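You operate a simulated robot arm through the tools that you are given. There is no shell and no other tool. Be economical: measure what you need, move in short steps, check, and stop when the job is done.

You are at the controls of a simulated robot arm. One attempt, no reset.

TASK
Press the test button of the connector two times.
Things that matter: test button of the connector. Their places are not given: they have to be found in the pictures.

Only the result counts: the job must be done as asked and must still hold three seconds after the hand-in. Knocking over, shifting, dropping, spilling or breaking anything else fails it.

THE ROBOT
A 6-joint arm with a two-finger parallel gripper, fixed in place. Base frame: the origin is at the foot of the arm, x ahead of it, y to its left, z up; the work surface is at about z = 2. Readings come in cm, rad, newtons and seconds.
With the tool pointing down near the work surface it reaches from about 14 to 58 cm from the base axis. Its first joint turns from -1.152 to 1.152 rad. Payload 2.1 kg.
The TCP is the grasp point between the finger pads, 3 cm short of the fingertips. In the tool frame z runs along the fingers and y along their closing line. The gripper opens to 9.4 cm. The fingers are 2.8 cm wide and 1 cm thick; the gripper's body (5 by 9.6 cm) begins 5.5 cm behind the TCP.
Orientation is that of the tool frame in the base frame, as a unit quaternion [x, y, z, w]. With the fingers straight down and closing along the base's y, the tool's x points along the base's -x, its y along +y and its z along -z.

THE INTERFACE
- The arm moves only by the tool step_arm. Its argument "moves" is a list of rows, each a list of 2 entries, a list of its own where there are three numbers: the shift along the base's x, y, z in units of 30 mm (1.0 is 30 mm), then the turn, a rotation vector about the base's x, y, z in units of 5 degrees (1.0 is 5 degrees). In form: [[[x, y, z], [ax, ay, az]], ...]. A call has 1 to 12 rows; each row shifts and turns the commanded pose from where the row before left it. "claw" is the gripper command, from -1 (shut) to 1 (fully open), values between in proportion, set as the call begins (left out, the last holds). A call with a number of a shift or a turn outside -1 to 1 is refused whole. Rows are played at 5 a second. More than 5 cm and 0.15 rad between two rows, or a gripper value outside its range, and nothing of the call is played. A pose out of reach is approached as far as the arm can. The call stops where the force on the tool passes 40 N (or 10 N more than at its start, if that is more) or the arm is blocked; 0.2 s more then pass. Each finger travels about 7.2 cm/s and halts on what it meets, pressing with about 39 N; the grip force reading is that of the motor and also rises with nothing between the fingers. The clock runs only during rows and for 0.2 s after the last one: add rows that do not move to give the fingers time. The reply holds the time, the measured pose of the TCP, the force on the tool along the base axes, the opening and the grip force, in the units named above and with some noise, and new pictures: "show" is both (left out), scene, wrist or none.
- Cameras (640 x 400 px; columns grow to the right, rows downward): "scene" is fixed at [6.56, -37.49, 50.39]; the picture's right is [0.69, -0.73, 0.00], its down [-0.29, -0.27, -0.92] and it looks along [0.67, 0.63, -0.40] (base axes); focal length 326 px, centre (320, 200). "wrist" rides on the gripper at [-3.7, 0, -5.8] in the tool frame; the picture's right is [0.00, -1.00, 0.00], its down [0.97, 0.00, -0.24] and it looks along [0.24, 0.00, 0.97] (tool axes); focal length 218 px, centre (320, 200).
- locate(camera, pixels): for up to 12 pixels [column, row] of the newest picture of that camera ("zoom" is the newest enlarged one), the place [x, y, z] in the base frame of the surface seen there, good to about 0.2 cm. The clock stands still meanwhile.
- zoom(camera, box): a new picture of the part [left, top, right, bottom] of that camera's present view, enlarged. The clock stands still meanwhile.
- finish_job(): hands the job in; it is judged then, once.

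Keep the steps short. Do not move on a guess: measure, check each grasp and each placing, and mend mistakes. In all there are 60 turns and 120 pictures (those below and enlarged ones count). Leave the gripper open and the arm clear of the work at the hand-in unless told otherwise, and finish with a single line.

The tools are called after "Request:" as name(argument=value, ...) on one line, values as JSON. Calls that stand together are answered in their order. step_arm: Moves the arm, as the interface text tells. Its arguments: {"type":"object","properties":{"moves":{"type":"array","items":{"type":"array"}},"claw":{"type":"number"},"show":{"type":"string","enum":["both","scene","wrist","none"]}},"required":["moves"]} The other tools are called the same way: locate (camera, pixels) gives the place of the surface under pixels of a picture; zoom (camera, box) takes an enlarged picture of a part of a camera's view; finish_job () hands the job in.

At the start:

```text
clock: 0.0
position: [31.51, 5.01, 35.11]
orientation: [0.0, 1.0, 0.002, 0.001]
ft_force: [-0.1, 1.0, 0.2]
finger_gap: 9.41
finger_force: 0.0
```

scene: 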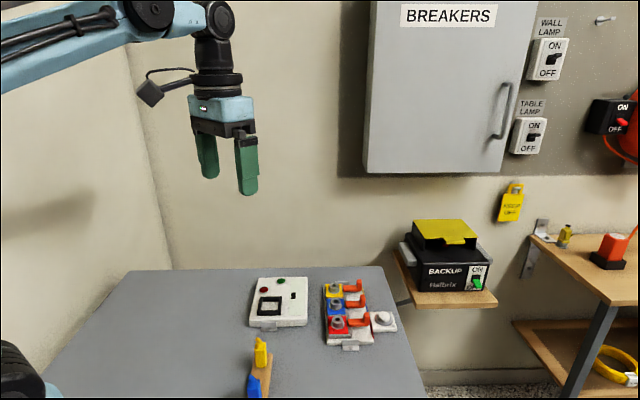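
wrist: 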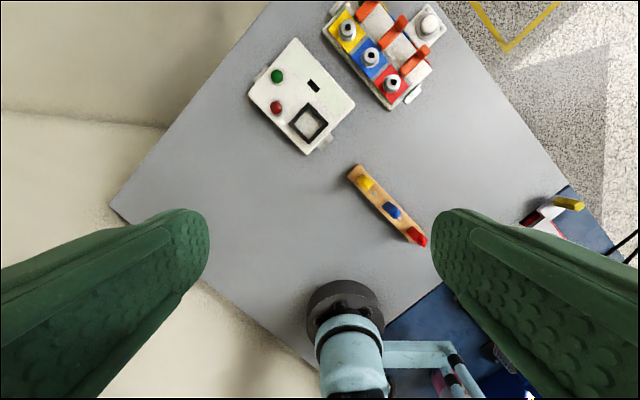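

I see a connector with three coloured terminals and orange levers, and a white module with a round button beside it. I'll zoom in on both views to identify the test button.

Request:
zoom(camera="scene", box=[230, 260, 410, 360])

Request:
zoom(camera="wrist", box=[240, 0, 460, 160])

Request:
locate(camera="wrist", pixels=[[430, 23], [415, 30], [440, 40], [398, 25], [417, 52], [348, 30], [372, 56], [393, 84], [410, 15], [448, 20], [430, 8]])

Request:
locate(camera="scene", pixels=[[383, 317], [383, 313], [383, 328], [358, 321], [358, 300], [352, 286], [392, 327]])

```text
3.56 times, centred on (320, 310) of scene
```

zoom: 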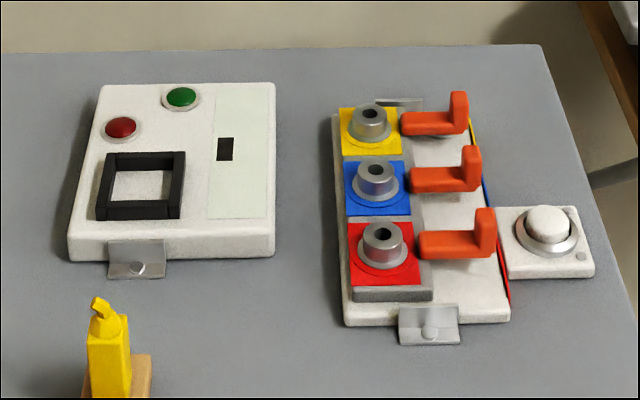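

```text
2.50 times, centred on (350, 80) of wrist
```

zoom: 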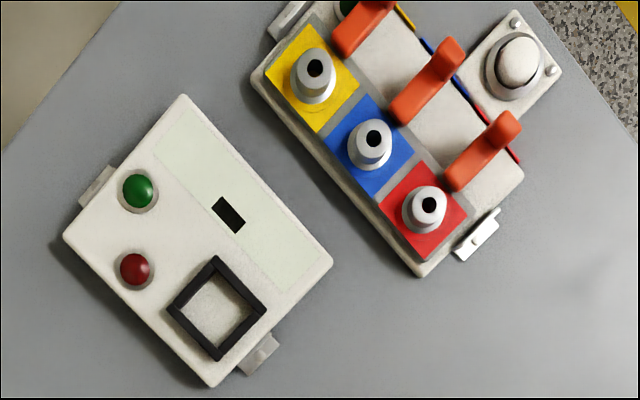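

```text
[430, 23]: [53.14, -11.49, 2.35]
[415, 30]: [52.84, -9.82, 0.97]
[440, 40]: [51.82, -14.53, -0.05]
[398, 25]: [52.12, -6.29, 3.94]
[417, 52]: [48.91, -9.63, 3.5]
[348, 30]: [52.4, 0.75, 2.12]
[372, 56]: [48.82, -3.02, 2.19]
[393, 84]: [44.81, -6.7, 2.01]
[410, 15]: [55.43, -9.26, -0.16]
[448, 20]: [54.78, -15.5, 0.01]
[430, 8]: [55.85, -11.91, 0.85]
```

```text
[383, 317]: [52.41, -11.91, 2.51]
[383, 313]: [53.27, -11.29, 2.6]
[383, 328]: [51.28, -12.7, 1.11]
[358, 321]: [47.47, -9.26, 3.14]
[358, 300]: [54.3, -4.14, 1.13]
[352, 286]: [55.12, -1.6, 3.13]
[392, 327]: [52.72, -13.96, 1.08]
```

The white button on the wired side module is at about (53, -11.5, 2.5). Before I move toward it, I'll check where the cabinet, wall and shelf are.

Request:
locate(camera="scene", pixels=[[370, 170], [440, 170], [500, 170], [505, 100], [445, 230], [410, 250], [480, 285], [440, 300], [380, 268], [300, 230]])

Request:
locate(camera="zoom", pixels=[[518, 60], [508, 122], [450, 48], [500, 90], [545, 60], [137, 190], [135, 268]])

```text
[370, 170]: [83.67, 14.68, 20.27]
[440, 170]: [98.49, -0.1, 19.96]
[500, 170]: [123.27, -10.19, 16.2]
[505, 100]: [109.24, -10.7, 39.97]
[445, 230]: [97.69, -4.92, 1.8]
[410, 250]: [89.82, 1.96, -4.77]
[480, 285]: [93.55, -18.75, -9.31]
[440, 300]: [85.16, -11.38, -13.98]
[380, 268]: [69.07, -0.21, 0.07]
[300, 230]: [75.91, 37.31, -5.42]
```

```text
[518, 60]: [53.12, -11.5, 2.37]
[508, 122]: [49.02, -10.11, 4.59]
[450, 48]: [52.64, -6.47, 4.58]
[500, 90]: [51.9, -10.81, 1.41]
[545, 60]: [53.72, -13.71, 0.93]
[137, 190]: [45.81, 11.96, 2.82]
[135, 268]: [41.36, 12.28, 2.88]
```

The cabinet and shelf are well clear. The white button's top is at (53.1, -11.5, ~2.5). I'll shut the gripper and move high above it, then lower partway.

Request:
step_arm(moves=[[[0.9, -0.69, 0], [0, 0, 0]], [[0.9, -0.69, 0], [0, 0, 0]], [[0.9, -0.69, 0], [0, 0, 0]], [[0.9, -0.69, -0.5], [0, 0, 0]], [[0.9, -0.69, -0.9], [0, 0, 0]], [[0.9, -0.69, -0.9], [0, 0, 0]], [[0.9, -0.69, -0.9], [0, 0, 0]], [[0.9, -0.69, -0.9], [0, 0, 0]], [[0, 0, -0.9], [0, 0, 0]], [[0, 0, -0.6], [0, 0, 0]], [[0, 0, 0], [0, 0, 0]]], claw=-1)

```text
clock: 2.4
position: [53.27, -11.58, 18.2]
orientation: [0.001, 1.0, 0.001, 0.0]
ft_force: [-0.4, -0.6, 0.4]
finger_gap: 0.02
finger_force: 33.1
```

scene: 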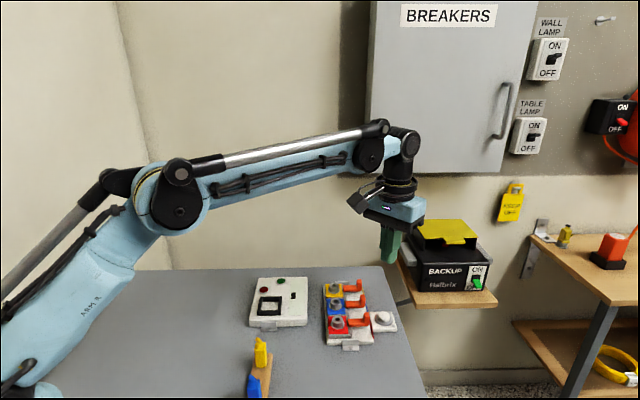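
wrist: 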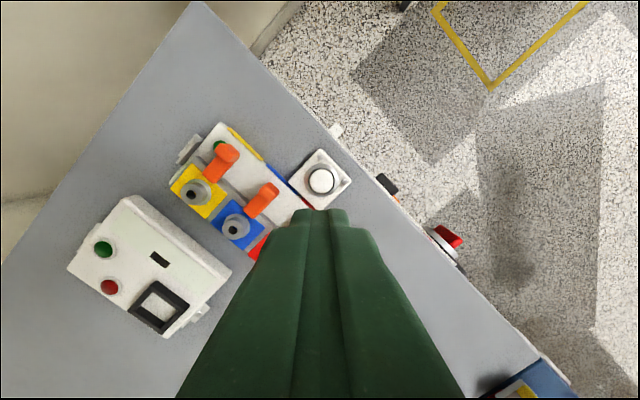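

I'm above the button. There is also a green spot on the connector near (220,147) and some fittings on the table's edge, so I'll zoom in to confirm which one is the test button.

Request:
zoom(camera="wrist", box=[160, 100, 360, 225])

Request:
zoom(camera="wrist", box=[290, 110, 490, 280])

Request:
locate(camera="wrist", pixels=[[320, 180], [320, 171], [320, 188], [311, 180], [331, 180], [218, 146], [265, 195], [328, 205]])

```text
3.20 times, centred on (260, 162) of wrist
```

zoom: 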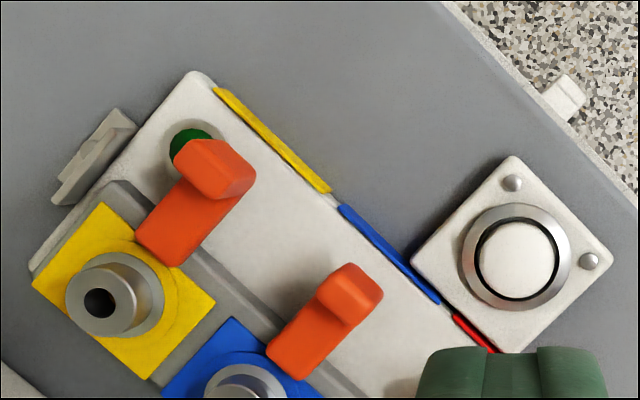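

```text
2.35 times, centred on (390, 195) of wrist
```

zoom: 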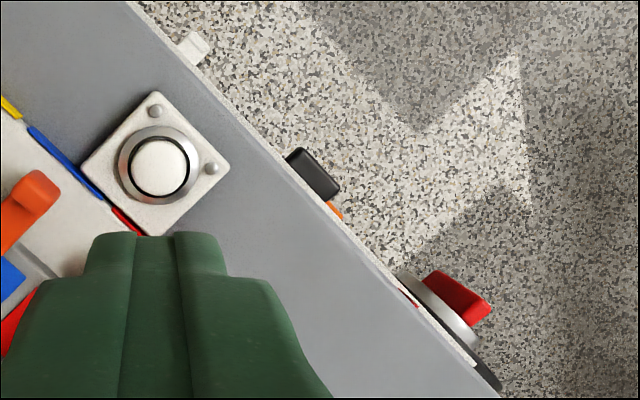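

```text
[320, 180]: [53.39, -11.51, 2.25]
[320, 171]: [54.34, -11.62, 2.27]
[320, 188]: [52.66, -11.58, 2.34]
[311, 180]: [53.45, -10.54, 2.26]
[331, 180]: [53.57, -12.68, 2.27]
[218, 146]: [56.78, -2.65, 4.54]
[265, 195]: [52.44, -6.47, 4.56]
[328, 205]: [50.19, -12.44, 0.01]
```

The white dome in the metal ring is the push button, centred at (53.45, -11.6) with its top at z≈2.3. The green spot under the lever is just a lamp. I'll lower until the fingertips are about 1 cm above the button.

Request:
step_arm(moves=[[[0.06, 0, -0.9], [0, 0, 0]], [[0, 0, -0.9], [0, 0, 0]], [[0, 0, -0.9], [0, 0, 0]], [[0, 0, -0.7], [0, 0, 0]], [[0, 0, -0.5], [0, 0, 0]], [[0, 0, 0], [0, 0, 0]], [[0, 0, 0], [0, 0, 0]]])

Request:
zoom(camera="scene", box=[310, 250, 430, 350])

```text
clock: 4.0
position: [53.34, -11.49, 6.61]
orientation: [0.0, 1.0, 0.0, -0.001]
ft_force: [0.3, 0.6, 0.4]
finger_gap: 0.0
finger_force: 32.8
```

scene: 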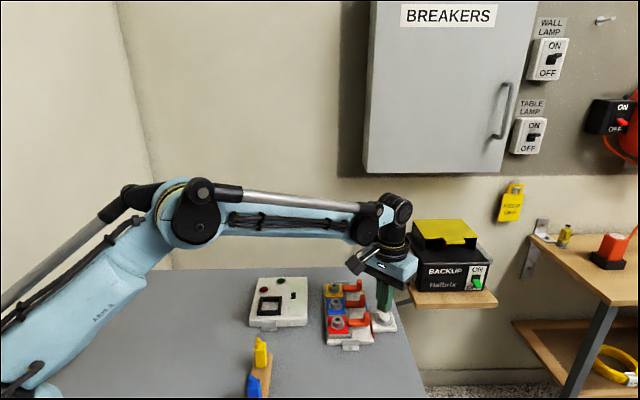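
wrist: 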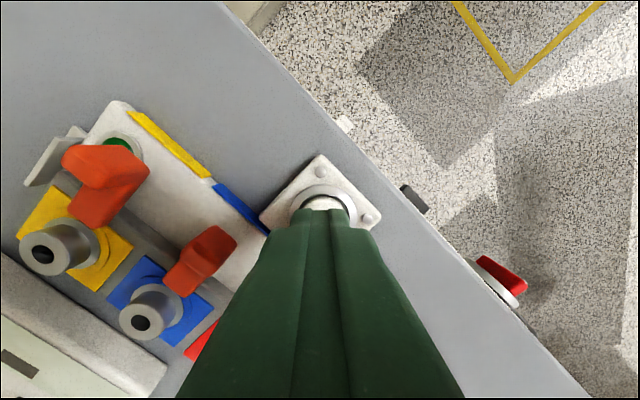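

```text
4.00 times, centred on (370, 300) of scene
```

zoom: 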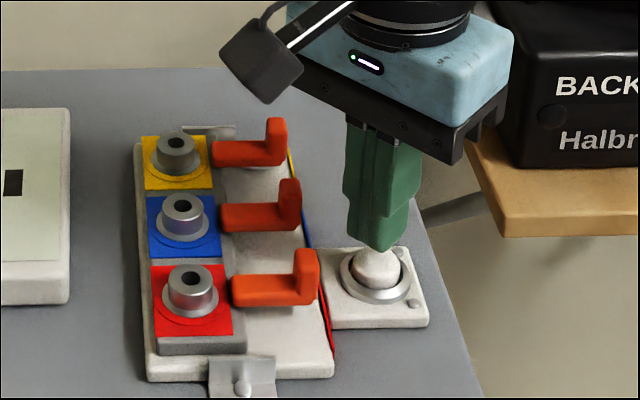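

The fingertips sit about 1.2 cm over the button's dome and are centred on it. Now I'll press slowly and watch the force.

Request:
step_arm(moves=[[[0, 0, -0.15], [0, 0, 0]], [[0, 0, -0.15], [0, 0, 0]], [[0, 0, -0.1], [0, 0, 0]], [[0, 0, -0.07], [0, 0, 0]], [[0, 0, 0], [0, 0, 0]]], show="wrist")

Request:
zoom(camera="scene", box=[310, 250, 430, 350])

```text
clock: 5.2
position: [53.4, -11.42, 5.28]
orientation: [0.0, 1.0, 0.001, 0.0]
ft_force: [0.1, 0.1, 2.6]
finger_gap: 0.01
finger_force: 33.2
```

wrist: 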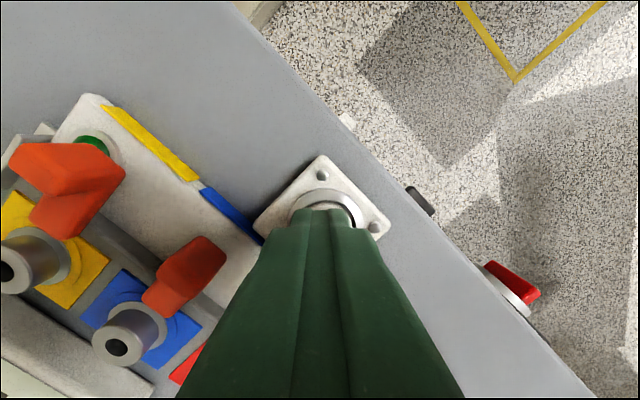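

```text
4.00 times, centred on (370, 300) of scene
```

zoom: 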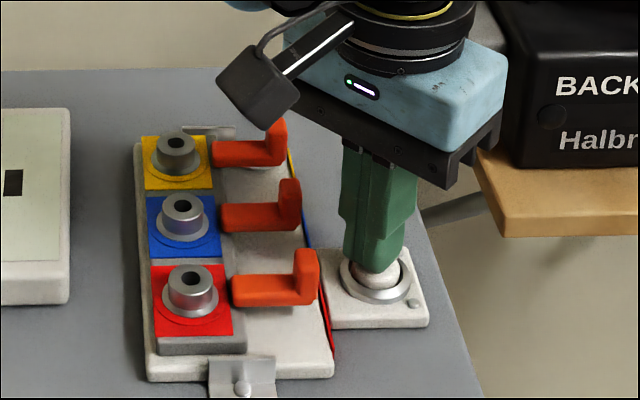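

The force reads 2.6 N, so the fingers are on the button. I'll press further in 1 mm steps.

Request:
step_arm(moves=[[[0, 0, -0.035], [0, 0, 0]], [[0, 0, -0.035], [0, 0, 0]], [[0, 0, 0], [0, 0, 0]]], show="none")

Request:
zoom(camera="scene", box=[310, 250, 430, 350])

```text
clock: 6.0
position: [53.23, -11.48, 4.93]
orientation: [0.0, 1.0, 0.001, 0.001]
ft_force: [1.0, 1.0, 2.4]
finger_gap: 0.01
finger_force: 33.1
```

```text
4.00 times, centred on (370, 300) of scene
```

zoom: 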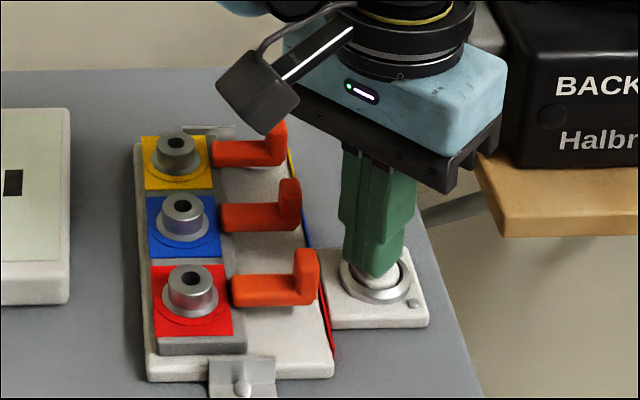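

The button is moving down under roughly constant force. I'll keep pressing until it bottoms out.

Request:
step_arm(moves=[[[0, 0, -0.035], [0, 0, 0]], [[0, 0, -0.035], [0, 0, 0]], [[0, 0, 0], [0, 0, 0]]], show="none")

Request:
zoom(camera="scene", box=[310, 250, 430, 350])

```text
clock: 6.8
position: [53.2, -11.46, 4.79]
orientation: [0.0, 1.0, 0.001, 0.0]
ft_force: [-0.2, 0.7, 4.3]
finger_gap: 0.0
finger_force: 32.2
```

```text
4.00 times, centred on (370, 300) of scene
```

zoom: 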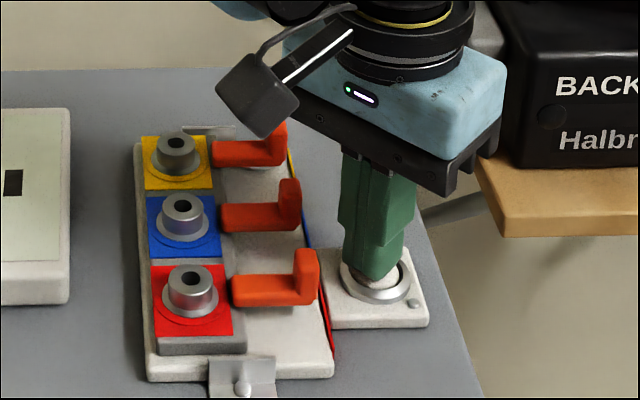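

The force is 4.3 N and the button is still yielding, so I'll continue.

Request:
step_arm(moves=[[[0, 0, -0.035], [0, 0, 0]], [[0, 0, -0.035], [0, 0, 0]], [[0, 0, 0], [0, 0, 0]]], show="none")

Request:
zoom(camera="scene", box=[310, 250, 430, 350])

```text
clock: 7.6
position: [53.23, -11.47, 4.71]
orientation: [0.0, 1.0, 0.0, -0.001]
ft_force: [-10.3, 1.3, 31.2]
finger_gap: 0.01
finger_force: 32.7
```

```text
4.00 times, centred on (370, 300) of scene
```

zoom: 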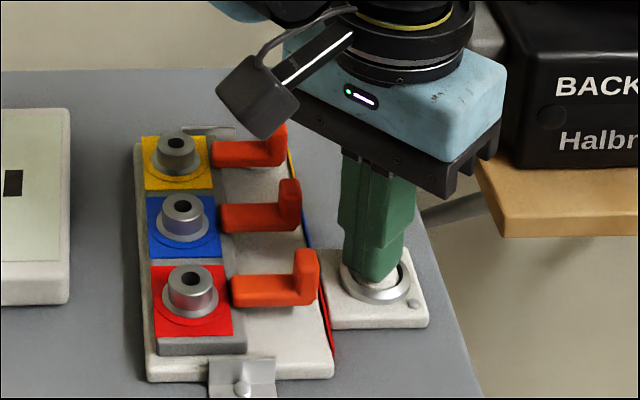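

The force jumped to 31 N, so the button is at its stop with the fingertips at z≈1.7. I'll lift to release it, then check that it springs back and how high its ring is.

Request:
step_arm(moves=[[[0, 0, 0.1], [0, 0, 0]], [[0, 0, 0.2], [0, 0, 0]], [[0, 0, 0.4], [0, 0, 0]], [[0, 0, 0], [0, 0, 0]], [[0, 0, 0], [0, 0, 0]]], show="wrist")

Request:
zoom(camera="scene", box=[310, 250, 430, 350])

Request:
locate(camera="zoom", pixels=[[376, 265], [376, 278], [376, 297], [346, 278], [408, 275], [340, 310]])

```text
clock: 8.8
position: [53.41, -11.53, 6.56]
orientation: [0.0, 1.0, 0.001, 0.001]
ft_force: [0.6, -0.2, 0.6]
finger_gap: 0.0
finger_force: 32.9
```

wrist: 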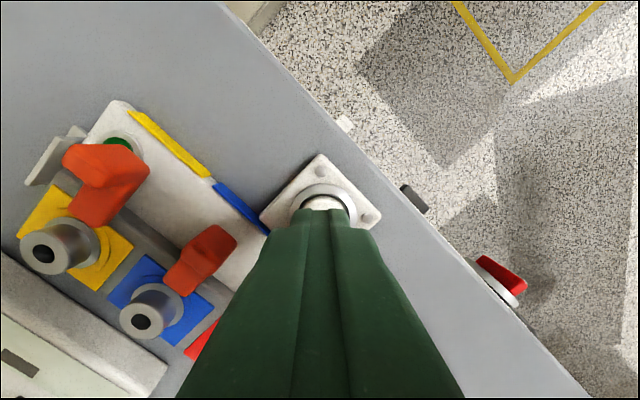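

```text
4.00 times, centred on (370, 300) of scene
```

zoom: 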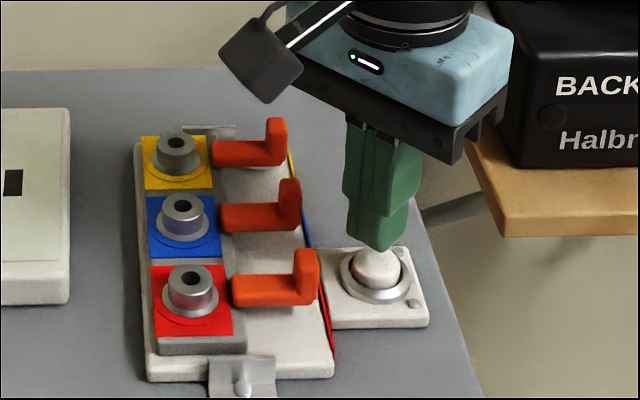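

```text
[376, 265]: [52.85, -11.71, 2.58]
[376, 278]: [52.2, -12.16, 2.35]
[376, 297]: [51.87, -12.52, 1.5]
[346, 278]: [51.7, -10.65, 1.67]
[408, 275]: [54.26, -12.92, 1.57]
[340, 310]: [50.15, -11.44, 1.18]
```

The button sprang back to z≈2.5, so the first press had about 0.8 cm of travel to a hard stop. I'll make the second press the same way and watch the lamp on the connector while it's down.

Request:
step_arm(moves=[[[0, 0, -0.15], [0, 0, 0]], [[0, 0, -0.15], [0, 0, 0]], [[0, 0, -0.1], [0, 0, 0]], [[0, 0, -0.1], [0, 0, 0]], [[0, 0, -0.07], [0, 0, 0]], [[0, 0, -0.07], [0, 0, 0]], [[0, 0, -0.06], [0, 0, 0]], [[0, 0, 0], [0, 0, 0]]], show="wrist")

Request:
zoom(camera="wrist", box=[40, 90, 200, 190])

Request:
zoom(camera="wrist", box=[240, 140, 400, 240])

Request:
zoom(camera="scene", box=[240, 260, 420, 350])

```text
clock: 10.6
position: [53.44, -11.57, 4.75]
orientation: [0.0, 1.0, 0.001, 0.0]
ft_force: [-0.4, 1.4, 35.6]
finger_gap: 0.0
finger_force: 32.8
```

wrist: 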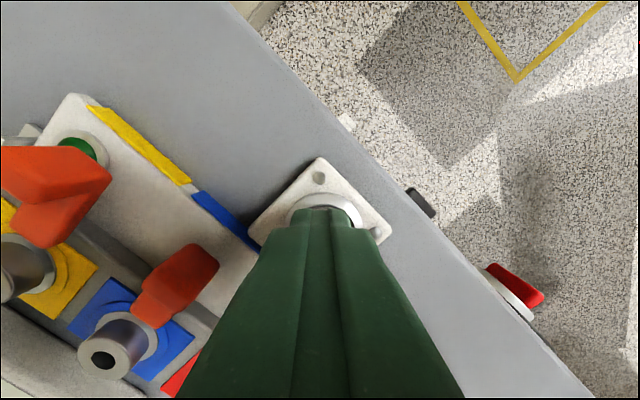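

```text
4.00 times, centred on (120, 140) of wrist
```

zoom: 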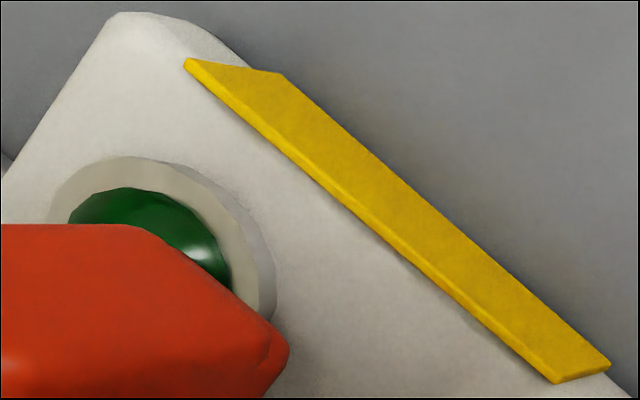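

```text
4.00 times, centred on (320, 190) of wrist
```

zoom: 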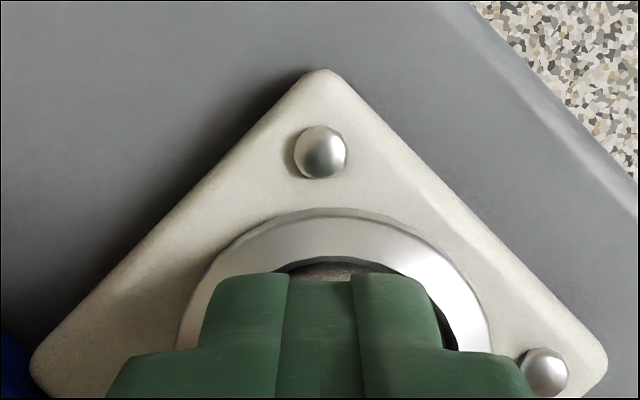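

```text
3.56 times, centred on (330, 305) of scene
```

zoom: 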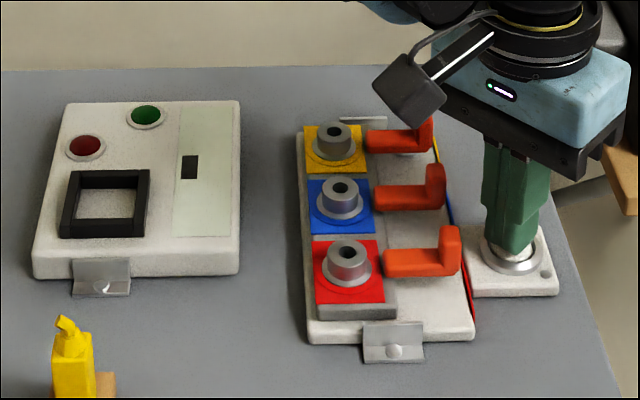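

The second press also reached the stop, at 35.6 N with the button sunk to ring level. Now I'll release, lift straight up and open the gripper once clear.

Request:
step_arm(moves=[[[0, 0, 0.1], [0, 0, 0]], [[0, 0, 0.2], [0, 0, 0]], [[0, 0, 0.5], [0, 0, 0]], [[0, 0, 0.9], [0, 0, 0]], [[0, 0, 0.9], [0, 0, 0]], [[0, 0, 0.9], [0, 0, 0]], [[0, 0, 0.9], [0, 0, 0]], [[0, 0, 0.9], [0, 0, 0]], [[-0.5, 0.3, 0.9], [0, 0, 0]], [[-0.9, 0.6, 0], [0, 0, 0]], [[-0.9, 0.6, 0], [0, 0, 0]]], show="none")

Request:
step_arm(moves=[[[0, 0, 0], [0, 0, 0]], [[0, 0, 0], [0, 0, 0]], [[0, 0, 0], [0, 0, 0]], [[0, 0, 0], [0, 0, 0]]], claw=1)

Request:
zoom(camera="scene", box=[240, 260, 420, 350])

```text
clock: 13.0
position: [46.43, -7.01, 23.41]
orientation: [-0.001, 1.0, 0.001, 0.0]
ft_force: [-0.8, 0.1, -0.3]
finger_gap: 0.0
finger_force: 32.9
```

```text
clock: 14.0
position: [46.66, -7.0, 23.45]
orientation: [0.0, 1.0, 0.001, 0.0]
ft_force: [0.2, -0.2, 0.4]
finger_gap: 9.38
finger_force: 0.1
```

scene: 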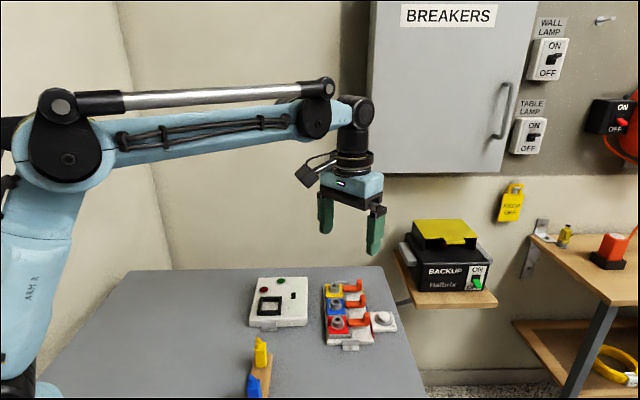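
wrist: 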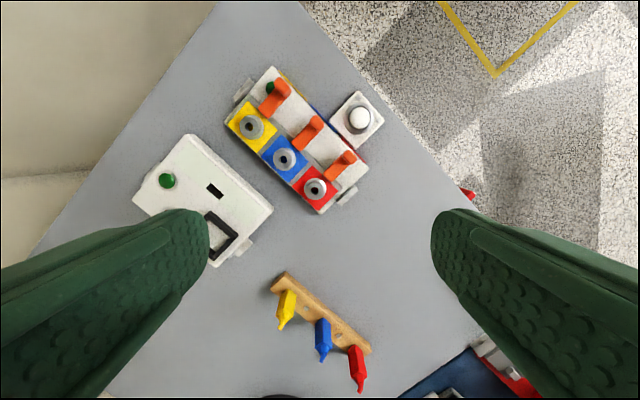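

```text
3.56 times, centred on (330, 305) of scene
```

zoom: 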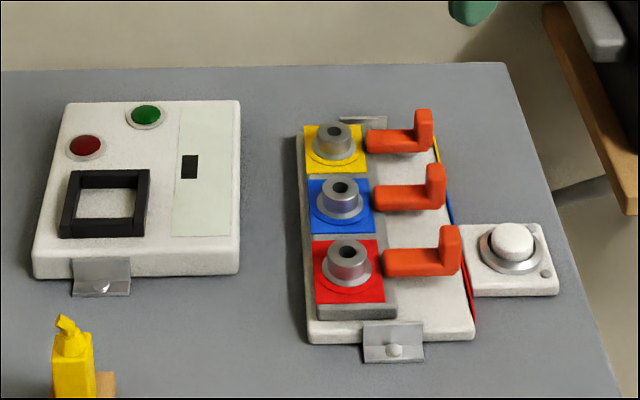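

The button has sprung back, nothing else has moved, the gripper is open and the arm is clear. I'm handing the job in.

Request:
finish_job()

```text
The job is handed in.
```

I pressed the connector's white test button twice, each time to its hard stop and fully released, but no lamp lit to confirm that the presses registered.
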